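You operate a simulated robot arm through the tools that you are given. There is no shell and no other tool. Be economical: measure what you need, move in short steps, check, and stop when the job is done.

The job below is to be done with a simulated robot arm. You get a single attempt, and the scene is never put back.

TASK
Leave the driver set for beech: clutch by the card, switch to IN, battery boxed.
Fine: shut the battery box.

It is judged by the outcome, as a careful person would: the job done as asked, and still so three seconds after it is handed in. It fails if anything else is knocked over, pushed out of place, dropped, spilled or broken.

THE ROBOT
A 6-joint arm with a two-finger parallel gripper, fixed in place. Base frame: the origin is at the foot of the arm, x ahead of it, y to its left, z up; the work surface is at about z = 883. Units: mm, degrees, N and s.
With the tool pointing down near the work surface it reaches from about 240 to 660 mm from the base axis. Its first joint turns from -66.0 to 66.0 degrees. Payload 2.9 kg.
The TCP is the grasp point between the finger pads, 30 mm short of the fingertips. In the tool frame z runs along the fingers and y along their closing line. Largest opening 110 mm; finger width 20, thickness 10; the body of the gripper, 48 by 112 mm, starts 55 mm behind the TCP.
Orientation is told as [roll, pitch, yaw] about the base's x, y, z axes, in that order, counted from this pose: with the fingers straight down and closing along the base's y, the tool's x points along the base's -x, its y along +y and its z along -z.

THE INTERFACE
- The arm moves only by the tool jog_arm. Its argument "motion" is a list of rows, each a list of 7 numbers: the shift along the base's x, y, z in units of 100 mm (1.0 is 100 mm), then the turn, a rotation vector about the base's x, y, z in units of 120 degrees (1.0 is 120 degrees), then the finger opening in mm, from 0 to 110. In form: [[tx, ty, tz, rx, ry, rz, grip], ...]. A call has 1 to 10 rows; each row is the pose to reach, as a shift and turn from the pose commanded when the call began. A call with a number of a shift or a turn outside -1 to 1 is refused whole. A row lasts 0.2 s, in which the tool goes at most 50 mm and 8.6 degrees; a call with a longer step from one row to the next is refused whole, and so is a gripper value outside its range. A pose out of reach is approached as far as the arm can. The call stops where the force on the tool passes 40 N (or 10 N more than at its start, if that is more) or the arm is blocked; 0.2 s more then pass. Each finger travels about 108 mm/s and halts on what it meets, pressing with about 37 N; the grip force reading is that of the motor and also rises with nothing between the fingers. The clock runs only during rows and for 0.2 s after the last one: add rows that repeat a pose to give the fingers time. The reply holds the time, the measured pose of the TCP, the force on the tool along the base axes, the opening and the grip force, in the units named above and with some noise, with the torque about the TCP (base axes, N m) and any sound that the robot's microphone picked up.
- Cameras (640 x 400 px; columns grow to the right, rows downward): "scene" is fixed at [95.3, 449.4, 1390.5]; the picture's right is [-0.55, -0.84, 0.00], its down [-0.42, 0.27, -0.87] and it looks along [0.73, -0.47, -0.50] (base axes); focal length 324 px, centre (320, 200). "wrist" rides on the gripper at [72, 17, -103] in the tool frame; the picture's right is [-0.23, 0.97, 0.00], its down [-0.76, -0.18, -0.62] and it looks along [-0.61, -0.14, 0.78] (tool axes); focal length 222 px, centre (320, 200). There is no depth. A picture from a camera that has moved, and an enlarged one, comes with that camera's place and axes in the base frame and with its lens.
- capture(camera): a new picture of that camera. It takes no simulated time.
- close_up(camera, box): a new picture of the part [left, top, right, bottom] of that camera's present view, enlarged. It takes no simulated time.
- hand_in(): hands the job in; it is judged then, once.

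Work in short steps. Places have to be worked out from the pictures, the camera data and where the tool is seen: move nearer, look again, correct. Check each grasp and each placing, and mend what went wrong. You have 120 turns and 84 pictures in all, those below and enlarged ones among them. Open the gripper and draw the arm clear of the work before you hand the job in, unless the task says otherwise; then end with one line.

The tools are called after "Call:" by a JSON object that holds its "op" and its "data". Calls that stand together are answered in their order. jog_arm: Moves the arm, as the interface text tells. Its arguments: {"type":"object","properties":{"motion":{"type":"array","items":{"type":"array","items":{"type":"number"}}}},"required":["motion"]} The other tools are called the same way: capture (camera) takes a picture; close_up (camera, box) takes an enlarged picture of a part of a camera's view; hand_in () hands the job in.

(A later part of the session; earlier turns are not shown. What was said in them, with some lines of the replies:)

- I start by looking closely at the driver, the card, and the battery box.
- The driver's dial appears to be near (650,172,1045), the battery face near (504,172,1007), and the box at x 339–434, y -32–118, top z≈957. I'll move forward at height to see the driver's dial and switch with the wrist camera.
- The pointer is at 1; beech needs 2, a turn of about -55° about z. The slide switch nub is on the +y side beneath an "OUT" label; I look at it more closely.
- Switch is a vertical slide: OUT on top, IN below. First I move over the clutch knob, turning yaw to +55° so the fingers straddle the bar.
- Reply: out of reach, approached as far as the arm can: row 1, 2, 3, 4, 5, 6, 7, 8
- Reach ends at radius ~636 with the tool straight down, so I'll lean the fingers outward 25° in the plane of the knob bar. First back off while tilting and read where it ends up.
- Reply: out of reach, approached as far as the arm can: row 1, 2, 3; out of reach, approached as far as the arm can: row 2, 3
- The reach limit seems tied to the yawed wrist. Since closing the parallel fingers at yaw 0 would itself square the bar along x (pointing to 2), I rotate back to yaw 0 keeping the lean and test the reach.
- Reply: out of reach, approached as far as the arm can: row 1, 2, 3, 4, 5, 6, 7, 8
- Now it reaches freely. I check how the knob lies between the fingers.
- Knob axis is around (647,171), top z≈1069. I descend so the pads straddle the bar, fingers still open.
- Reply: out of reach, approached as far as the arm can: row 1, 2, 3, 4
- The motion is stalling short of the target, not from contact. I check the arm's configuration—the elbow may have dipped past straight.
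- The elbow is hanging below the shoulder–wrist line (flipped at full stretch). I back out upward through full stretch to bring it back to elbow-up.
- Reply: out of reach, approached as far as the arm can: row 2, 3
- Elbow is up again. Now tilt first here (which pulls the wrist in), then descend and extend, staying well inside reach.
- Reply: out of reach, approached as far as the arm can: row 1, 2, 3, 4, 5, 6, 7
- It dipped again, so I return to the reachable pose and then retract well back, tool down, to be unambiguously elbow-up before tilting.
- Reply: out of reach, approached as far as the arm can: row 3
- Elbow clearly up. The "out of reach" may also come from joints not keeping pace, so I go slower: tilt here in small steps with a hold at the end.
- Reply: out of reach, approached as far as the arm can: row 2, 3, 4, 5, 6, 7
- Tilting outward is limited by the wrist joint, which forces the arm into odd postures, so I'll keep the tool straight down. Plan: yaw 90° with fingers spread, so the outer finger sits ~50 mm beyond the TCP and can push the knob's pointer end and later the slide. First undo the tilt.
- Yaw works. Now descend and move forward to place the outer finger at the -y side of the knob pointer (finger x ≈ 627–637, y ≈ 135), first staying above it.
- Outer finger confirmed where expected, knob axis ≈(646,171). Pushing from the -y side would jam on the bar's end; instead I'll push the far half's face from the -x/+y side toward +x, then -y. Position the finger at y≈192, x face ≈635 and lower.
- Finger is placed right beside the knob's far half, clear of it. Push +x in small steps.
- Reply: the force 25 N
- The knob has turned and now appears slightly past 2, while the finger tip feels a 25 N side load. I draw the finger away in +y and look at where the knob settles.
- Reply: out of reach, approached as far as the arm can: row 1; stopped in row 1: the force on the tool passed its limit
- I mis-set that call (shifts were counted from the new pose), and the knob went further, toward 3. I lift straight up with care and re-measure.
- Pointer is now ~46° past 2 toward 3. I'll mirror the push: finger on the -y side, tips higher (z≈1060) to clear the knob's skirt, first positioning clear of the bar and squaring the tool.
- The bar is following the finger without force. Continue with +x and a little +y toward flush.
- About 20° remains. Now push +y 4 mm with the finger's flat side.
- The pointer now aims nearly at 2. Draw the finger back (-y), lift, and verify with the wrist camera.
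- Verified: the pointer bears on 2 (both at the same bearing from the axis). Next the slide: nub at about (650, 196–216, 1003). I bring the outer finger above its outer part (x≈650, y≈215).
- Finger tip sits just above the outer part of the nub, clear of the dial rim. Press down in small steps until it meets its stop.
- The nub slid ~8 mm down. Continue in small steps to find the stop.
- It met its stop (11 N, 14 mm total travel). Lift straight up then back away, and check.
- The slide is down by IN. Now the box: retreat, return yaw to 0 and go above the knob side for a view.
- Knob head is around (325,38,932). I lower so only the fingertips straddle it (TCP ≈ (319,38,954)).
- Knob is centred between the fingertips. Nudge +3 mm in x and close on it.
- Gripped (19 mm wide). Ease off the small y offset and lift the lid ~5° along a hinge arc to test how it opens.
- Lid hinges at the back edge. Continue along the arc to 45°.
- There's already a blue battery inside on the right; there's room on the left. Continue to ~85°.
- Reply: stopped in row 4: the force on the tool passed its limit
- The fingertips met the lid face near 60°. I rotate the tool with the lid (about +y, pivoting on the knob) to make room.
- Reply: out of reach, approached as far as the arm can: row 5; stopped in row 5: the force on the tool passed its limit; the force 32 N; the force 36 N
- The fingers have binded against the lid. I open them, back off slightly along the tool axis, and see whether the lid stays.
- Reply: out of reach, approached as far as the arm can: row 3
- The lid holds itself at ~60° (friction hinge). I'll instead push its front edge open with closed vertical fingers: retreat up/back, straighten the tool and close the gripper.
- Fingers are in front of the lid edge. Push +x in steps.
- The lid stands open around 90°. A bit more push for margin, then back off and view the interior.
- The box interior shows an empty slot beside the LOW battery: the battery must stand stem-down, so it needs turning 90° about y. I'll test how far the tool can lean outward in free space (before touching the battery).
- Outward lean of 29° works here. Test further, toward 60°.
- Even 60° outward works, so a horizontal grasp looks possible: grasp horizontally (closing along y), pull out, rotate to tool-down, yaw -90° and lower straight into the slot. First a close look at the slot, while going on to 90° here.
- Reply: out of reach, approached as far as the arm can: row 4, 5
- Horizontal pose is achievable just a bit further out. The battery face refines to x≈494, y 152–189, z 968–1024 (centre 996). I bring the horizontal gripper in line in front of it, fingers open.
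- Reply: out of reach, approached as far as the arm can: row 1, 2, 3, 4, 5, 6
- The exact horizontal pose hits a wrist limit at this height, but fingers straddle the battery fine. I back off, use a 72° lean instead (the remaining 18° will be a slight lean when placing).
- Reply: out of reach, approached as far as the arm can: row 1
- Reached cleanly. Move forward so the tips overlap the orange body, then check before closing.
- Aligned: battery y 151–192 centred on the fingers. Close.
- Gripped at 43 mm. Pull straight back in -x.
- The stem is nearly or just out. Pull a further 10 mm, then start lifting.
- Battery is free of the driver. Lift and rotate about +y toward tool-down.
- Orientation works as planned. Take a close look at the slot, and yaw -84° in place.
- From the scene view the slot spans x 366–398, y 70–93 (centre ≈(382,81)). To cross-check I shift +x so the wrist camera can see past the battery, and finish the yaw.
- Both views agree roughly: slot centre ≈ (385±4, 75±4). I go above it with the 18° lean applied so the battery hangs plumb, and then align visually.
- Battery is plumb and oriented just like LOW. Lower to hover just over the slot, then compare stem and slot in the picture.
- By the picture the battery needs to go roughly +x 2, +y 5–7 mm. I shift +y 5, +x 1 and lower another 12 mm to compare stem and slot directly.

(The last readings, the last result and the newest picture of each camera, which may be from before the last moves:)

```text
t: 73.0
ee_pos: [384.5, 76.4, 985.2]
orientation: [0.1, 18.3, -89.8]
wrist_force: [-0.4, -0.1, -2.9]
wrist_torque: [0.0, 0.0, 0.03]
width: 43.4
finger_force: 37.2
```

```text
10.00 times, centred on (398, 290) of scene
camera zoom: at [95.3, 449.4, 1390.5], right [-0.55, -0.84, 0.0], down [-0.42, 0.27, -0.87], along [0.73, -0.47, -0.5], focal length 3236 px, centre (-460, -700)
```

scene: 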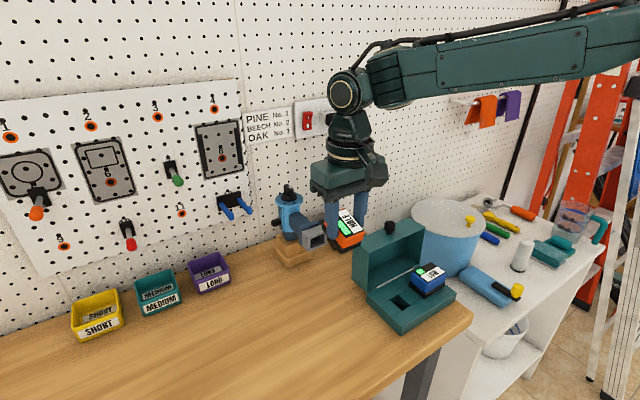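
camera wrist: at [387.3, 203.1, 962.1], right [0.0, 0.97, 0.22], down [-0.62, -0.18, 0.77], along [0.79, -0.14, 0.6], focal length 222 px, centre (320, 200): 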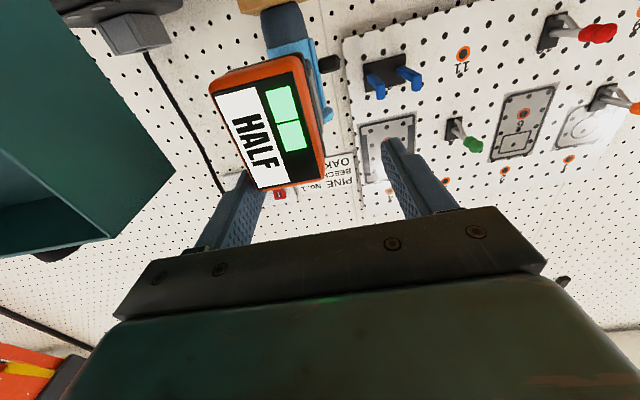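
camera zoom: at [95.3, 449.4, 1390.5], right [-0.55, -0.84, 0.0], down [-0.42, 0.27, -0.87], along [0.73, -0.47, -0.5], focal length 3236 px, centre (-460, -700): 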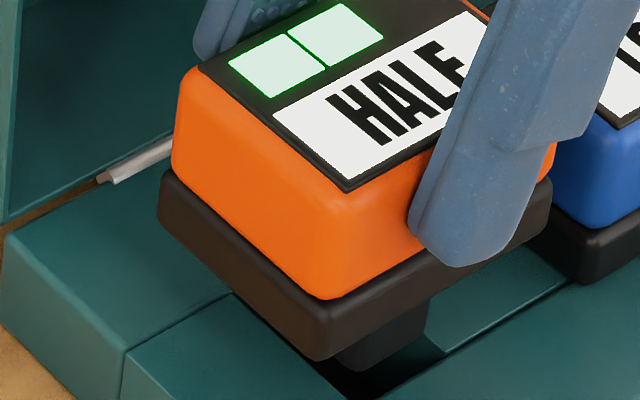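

I need a finer look at the stem against the slot.

Call:
{"op": "close_up", "data": {"camera": "scene", "box": [384, 292, 424, 317]}}

```text
16.00 times, centred on (404, 304) of scene
camera zoom: at [95.3, 449.4, 1390.5], right [-0.55, -0.84, 0.0], down [-0.42, 0.27, -0.87], along [0.73, -0.47, -0.5], focal length 5177 px, centre (-1024, -1472)
```

zoom: 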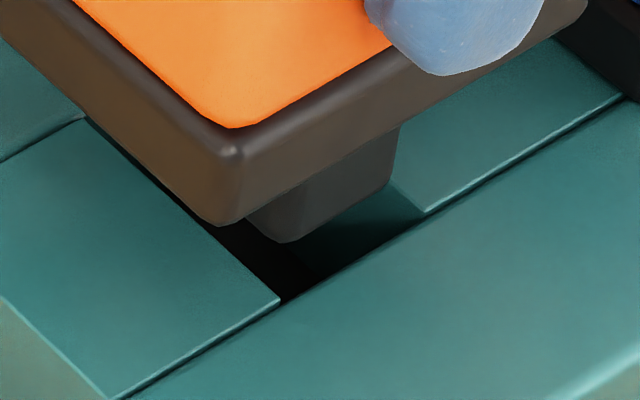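

Working from the slot edges and stem corner: shift about -4 mm in y, +0.5 mm in x; stem end is ~10 mm above the surface. I shift and lower gently 12 mm.

Call:
{"op": "jog_arm", "data": {"motion": [[0.005, -0.04, 0, 0, 0, 0, 30], [0.005, -0.04, -0.04, 0, 0, 0, 30], [0.005, -0.04, -0.08, 0, 0, 0, 30], [0.005, -0.04, -0.1, 0, 0, 0, 30], [0.005, -0.04, -0.12, 0, 0, 0, 30]]}}

Call:
{"op": "close_up", "data": {"camera": "scene", "box": [376, 287, 424, 317]}}

```text
t: 74.2
ee_pos: [385.1, 70.7, 971.3]
orientation: [0.1, 18.2, -89.9]
wrist_force: [0.6, -0.7, -2.6]
wrist_torque: [-0.02, 0.04, 0.0]
width: 43.6
finger_force: 36.9
```

```text
13.33 times, centred on (400, 302) of scene
camera zoom: at [95.3, 449.4, 1390.5], right [-0.55, -0.84, 0.0], down [-0.42, 0.27, -0.87], along [0.73, -0.47, -0.5], focal length 4314 px, centre (-747, -1160)
```

zoom: 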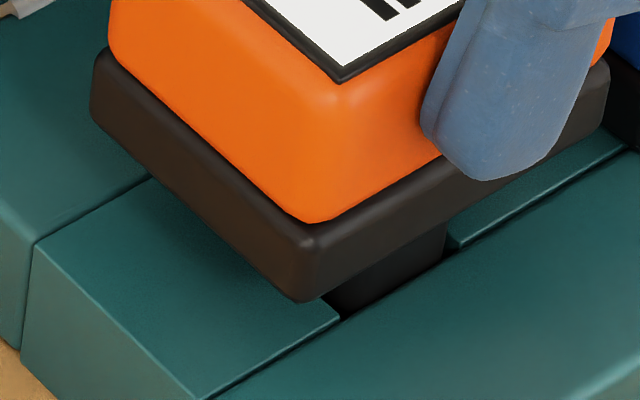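

No contact force; the stem has entered the slot mouth. Continue down gently.

Call:
{"op": "jog_arm", "data": {"motion": [[0, 0, -0.03, 0, 0, 0, 30], [0, 0, -0.06, 0, 0, 0, 30], [0, 0, -0.09, 0, 0, 0, 30]]}}

```text
t: 75.0
ee_pos: [387.0, 71.9, 963.9]
orientation: [0.3, 18.4, -89.9]
wrist_force: [1.1, -0.9, -2.6]
wrist_torque: [-0.02, -0.03, -0.01]
width: 43.4
finger_force: 37.0
```

Call:
{"op": "jog_arm", "data": {"motion": [[0, 0, -0.02, 0, 0, 0, 30], [0, 0, -0.04, 0, 0, 0, 30], [0, 0, -0.06, 0, 0, 0, 30], [0, 0, -0.08, 0, 0, 0, 30]]}}

Call:
{"op": "close_up", "data": {"camera": "scene", "box": [350, 245, 462, 315]}}

```text
t: 76.0
ee_pos: [385.5, 70.6, 955.2]
orientation: [0.2, 18.3, -89.8]
wrist_force: [0.9, -0.4, -2.6]
wrist_torque: [-0.01, -0.04, -0.02]
width: 43.5
finger_force: 37.6
```

```text
5.71 times, centred on (406, 280) of scene
camera zoom: at [95.3, 449.4, 1390.5], right [-0.55, -0.84, 0.0], down [-0.42, 0.27, -0.87], along [0.73, -0.47, -0.5], focal length 1849 px, centre (-171, -257)
```

zoom: 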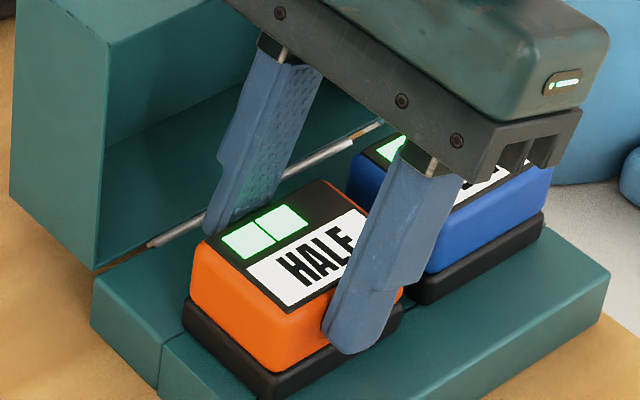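

Nearly seated. A few mm more until it bottoms.

Call:
{"op": "jog_arm", "data": {"motion": [[0, 0, -0.015, 0, 0, 0, 30], [0, 0, -0.03, 0, 0, 0, 30], [0, 0, -0.045, 0, 0, 0, 30]]}}

```text
t: 76.8
ee_pos: [385.8, 72.0, 953.7]
orientation: [0.5, 18.4, -89.7]
wrist_force: [-7.4, -2.3, 32.4]
wrist_torque: [0.12, 0.19, -0.13]
width: 43.8
finger_force: 37.0
```

Seated (32 N reaction). Relax, open and withdraw upward.

Call:
{"op": "jog_arm", "data": {"motion": [[0, 0, 0.02, 0, 0, 0, 43], [0, 0, 0.02, 0, 0, 0, 52], [0, 0, 0.02, 0, 0, 0, 60], [0, -0.02, 0.1, 0, 0, 0, 60], [0, -0.1, 0.35, 0, 0, 0, 60], [-0.1, -0.1, 0.7, 0, 0, 0, 60], [-0.2, -0.1, 1.0, 0, 0, 0, 60]]}}

Call:
{"op": "close_up", "data": {"camera": "scene", "box": [320, 225, 464, 315]}}

```text
t: 78.4
ee_pos: [366.5, 60.2, 1049.7]
orientation: [0.1, 18.3, -89.9]
wrist_force: [0.4, 0.1, -0.1]
wrist_torque: [0.0, -0.03, 0.01]
width: 60.0
finger_force: 0.0
```

```text
4.44 times, centred on (392, 270) of scene
camera zoom: at [95.2, 449.4, 1390.5], right [-0.55, -0.84, 0.0], down [-0.42, 0.27, -0.87], along [0.73, -0.47, -0.5], focal length 1438 px, centre (0, -111)
```

zoom: 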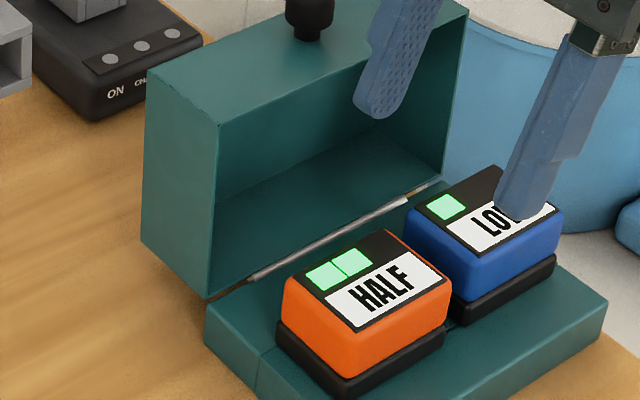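

Battery boxed next to LOW. Now close the lid from behind: raise, square the tool, close the fingers and travel over the lid to its far side.

Call:
{"op": "jog_arm", "data": {"motion": [[0, 0, 0.3, 0, 0, 0, 60], [0, 0, 0.6, -0.05, 0, 0, 40], [0.2, -0.05, 0.8, -0.1, 0, 0, 20], [0.5, -0.1, 0.8, -0.152, 0, 0, 0], [0.8, -0.15, 0.8, -0.152, 0, 0, 0], [1.0, -0.2, 0.8, -0.152, 0, 0, 0]]}}

Call:
{"op": "jog_arm", "data": {"motion": [[0.3, 0, 0, 0, 0, 0, 0], [0.55, 0, 0, 0, 0, 0, 0], [0.57, 0, -0.4, 0, 0, 0, 0], [0.57, 0, -0.8, 0, 0, 0, 0], [0.57, 0, -1.0, 0, 0, 0, 0], [0.57, 0, -1.0, 0, 0, 0, 0]]}}

Call:
{"op": "close_up", "data": {"camera": "scene", "box": [290, 170, 482, 290]}}

```text
t: 79.8
ee_pos: [467.3, 42.2, 1131.9]
orientation: [0.1, -0.1, -89.9]
wrist_force: [-0.2, 0.0, 0.8]
wrist_torque: [0.03, 0.02, -0.02]
width: 0.0
finger_force: 37.6
```

```text
t: 81.2
ee_pos: [522.4, 41.6, 1031.5]
orientation: [0.0, -0.1, -89.9]
wrist_force: [0.1, -0.9, 0.7]
wrist_torque: [0.01, 0.01, 0.02]
width: 0.0
finger_force: 37.2
```

```text
3.33 times, centred on (386, 230) of scene
camera zoom: at [95.3, 449.4, 1390.5], right [-0.55, -0.84, 0.0], down [-0.42, 0.27, -0.87], along [0.73, -0.47, -0.5], focal length 1078 px, centre (100, 100)
```

zoom: 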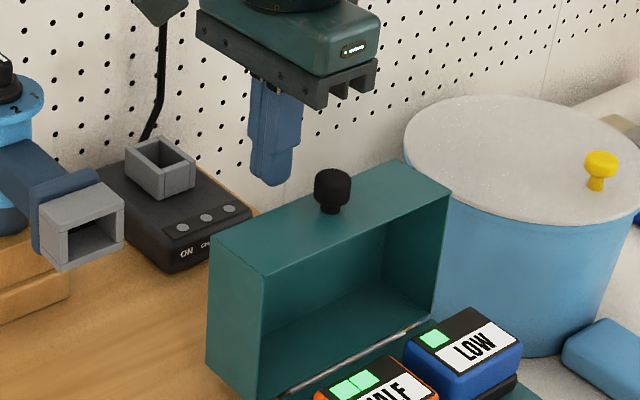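

Fingers are behind the lid. Lower slightly and push the lid toward the robot along its arc.

Call:
{"op": "jog_arm", "data": {"motion": [[0, 0, -0.12, 0, 0, 0, 0], [0, 0, -0.24, 0, 0, 0, 0], [-0.22, 0, -0.21, 0, 0, 0, 0], [-0.34, 0, -0.15, 0, 0, 0, 0], [-0.45, 0, -0.09, 0, 0, 0, 0], [-0.61, 0, -0.03, 0, 0, 0, 0], [-0.77, 0, -0.01, 0, 0, 0, 0], [-0.93, 0, -0.01, 0, 0, 0, 0]]}}

Call:
{"op": "jog_arm", "data": {"motion": [[-0.15, 0, -0.03, 0, 0, 0, 0], [-0.3, 0, -0.09, 0, 0, 0, 0], [-0.45, 0, -0.18, 0, 0, 0, 0], [-0.55, 0, -0.26, 0, 0, 0, 0]]}}

Call:
{"op": "close_up", "data": {"camera": "scene", "box": [320, 190, 512, 310]}}

```text
t: 83.0
ee_pos: [429.7, 41.6, 1030.5]
orientation: [0.1, 0.0, -89.7]
wrist_force: [0.2, -0.5, -0.1]
wrist_torque: [-0.02, -0.01, 0.0]
width: 0.2
finger_force: 37.2
```

```text
t: 84.0
ee_pos: [375.9, 41.0, 1004.0]
orientation: [0.1, 0.0, -89.9]
wrist_force: [0.8, 0.1, 0.1]
wrist_torque: [-0.04, -0.01, 0.01]
width: 0.0
finger_force: 37.1
```

```text
3.33 times, centred on (416, 250) of scene
camera zoom: at [95.3, 449.4, 1390.5], right [-0.55, -0.84, 0.0], down [-0.42, 0.27, -0.87], along [0.73, -0.47, -0.5], focal length 1078 px, centre (0, 33)
```

zoom: 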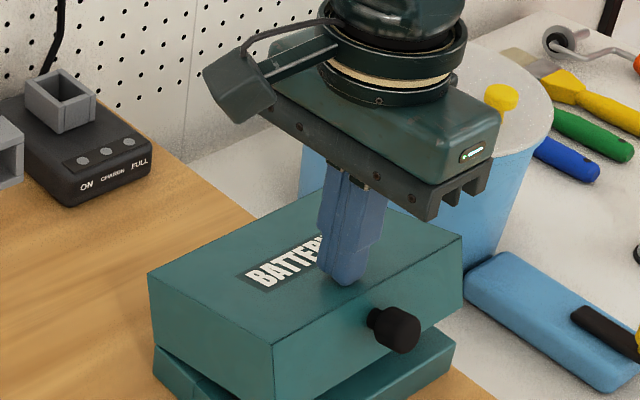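

The lid is about 10° from shut. Press it down gently near its front edge.

Call:
{"op": "jog_arm", "data": {"motion": [[-0.06, 0, -0.05, 0, 0, 0, 0], [-0.1, 0, -0.1, 0, 0, 0, 0], [-0.12, 0, -0.14, 0, 0, 0, 0], [-0.12, 0, -0.17, 0, 0, 0, 0], [-0.12, 0, -0.19, 0, 0, 0, 0], [-0.12, 0, -0.21, 0, 0, 0, 0], [-0.12, 0, -0.23, 0, 0, 0, 0]]}}

```text
t: 85.6
ee_pos: [362.2, 40.4, 984.3]
orientation: [0.1, 0.1, -89.9]
wrist_force: [-11.4, -1.1, 31.9]
wrist_torque: [-0.02, 0.26, -0.07]
width: 0.0
finger_force: 36.9
```

Firm resistance at closed height (32 N, tip z≈954). Lift clear and check.

Call:
{"op": "jog_arm", "data": {"motion": [[0, 0, 0.1, 0, 0, 0, 0], [0, 0, 0.5, 0, 0, 0, 20], [0, 0, 0.9, 0, 0, 0, 40], [-0.2, 0.3, 1.0, 0, 0, 0, 60], [-0.2, 0.6, 1.0, 0, 0, 0, 60]]}}

Call:
{"op": "jog_arm", "data": {"motion": [[0, 0.3, 0.4, 0, 0, 0, 80], [0, 0.6, 0.8, 0, 0, 0, 80], [0, 0.9, 1.0, 0, 0, 0, 80]]}}

Call:
{"op": "close_up", "data": {"camera": "scene", "box": [260, 170, 500, 320]}}

```text
t: 86.8
ee_pos: [343.6, 100.6, 1079.9]
orientation: [0.1, 0.0, -90.0]
wrist_force: [-1.1, 0.0, -0.4]
wrist_torque: [-0.03, 0.01, -0.01]
width: 60.0
finger_force: 0.0
```

```text
t: 87.6
ee_pos: [342.1, 188.4, 1181.5]
orientation: [0.0, 0.0, -89.9]
wrist_force: [0.9, 0.4, 0.1]
wrist_torque: [0.0, 0.01, 0.02]
width: 80.1
finger_force: 0.0
```

```text
2.67 times, centred on (380, 245) of scene
camera zoom: at [95.3, 449.3, 1390.5], right [-0.55, -0.84, 0.0], down [-0.42, 0.27, -0.87], along [0.73, -0.47, -0.5], focal length 863 px, centre (160, 80)
```

zoom: 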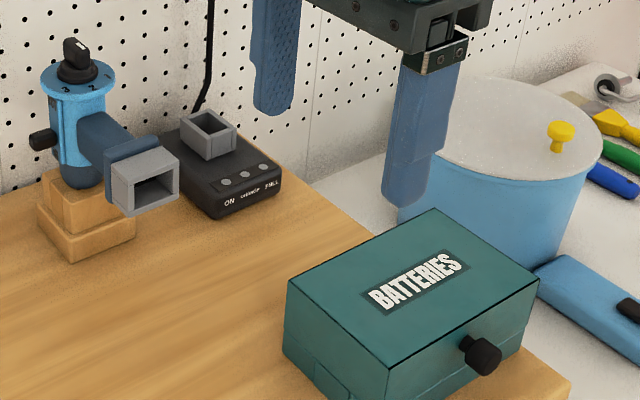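

The box is shut. Last picture: confirm the dial and switch.

Call:
{"op": "close_up", "data": {"camera": "scene", "box": [260, 180, 324, 220]}}

```text
10.00 times, centred on (292, 200) of scene
camera zoom: at [95.3, 449.3, 1390.5], right [-0.55, -0.84, 0.0], down [-0.42, 0.27, -0.87], along [0.73, -0.47, -0.5], focal length 3236 px, centre (600, 200)
```

zoom: 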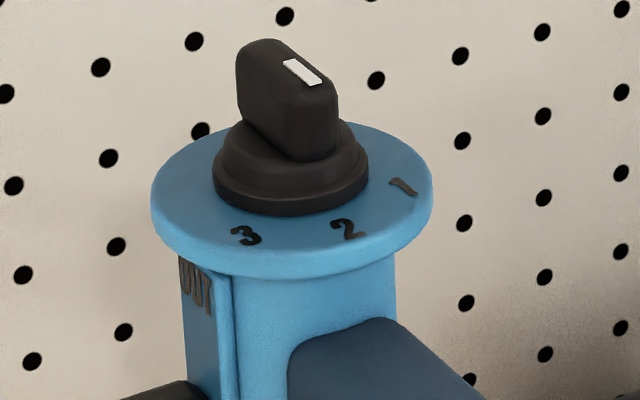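

The dial still points to 2, the slide is down at IN, the box is shut with the battery inside, and the gripper is open and clear of the work. Handing in.

Call:
{"op": "hand_in", "data": {}}

```text
The job is handed in.
```

The driver is set for beech: the clutch is on No. 2 as the card says, the switch is at IN, and the battery is in the battery box with the lid shut.
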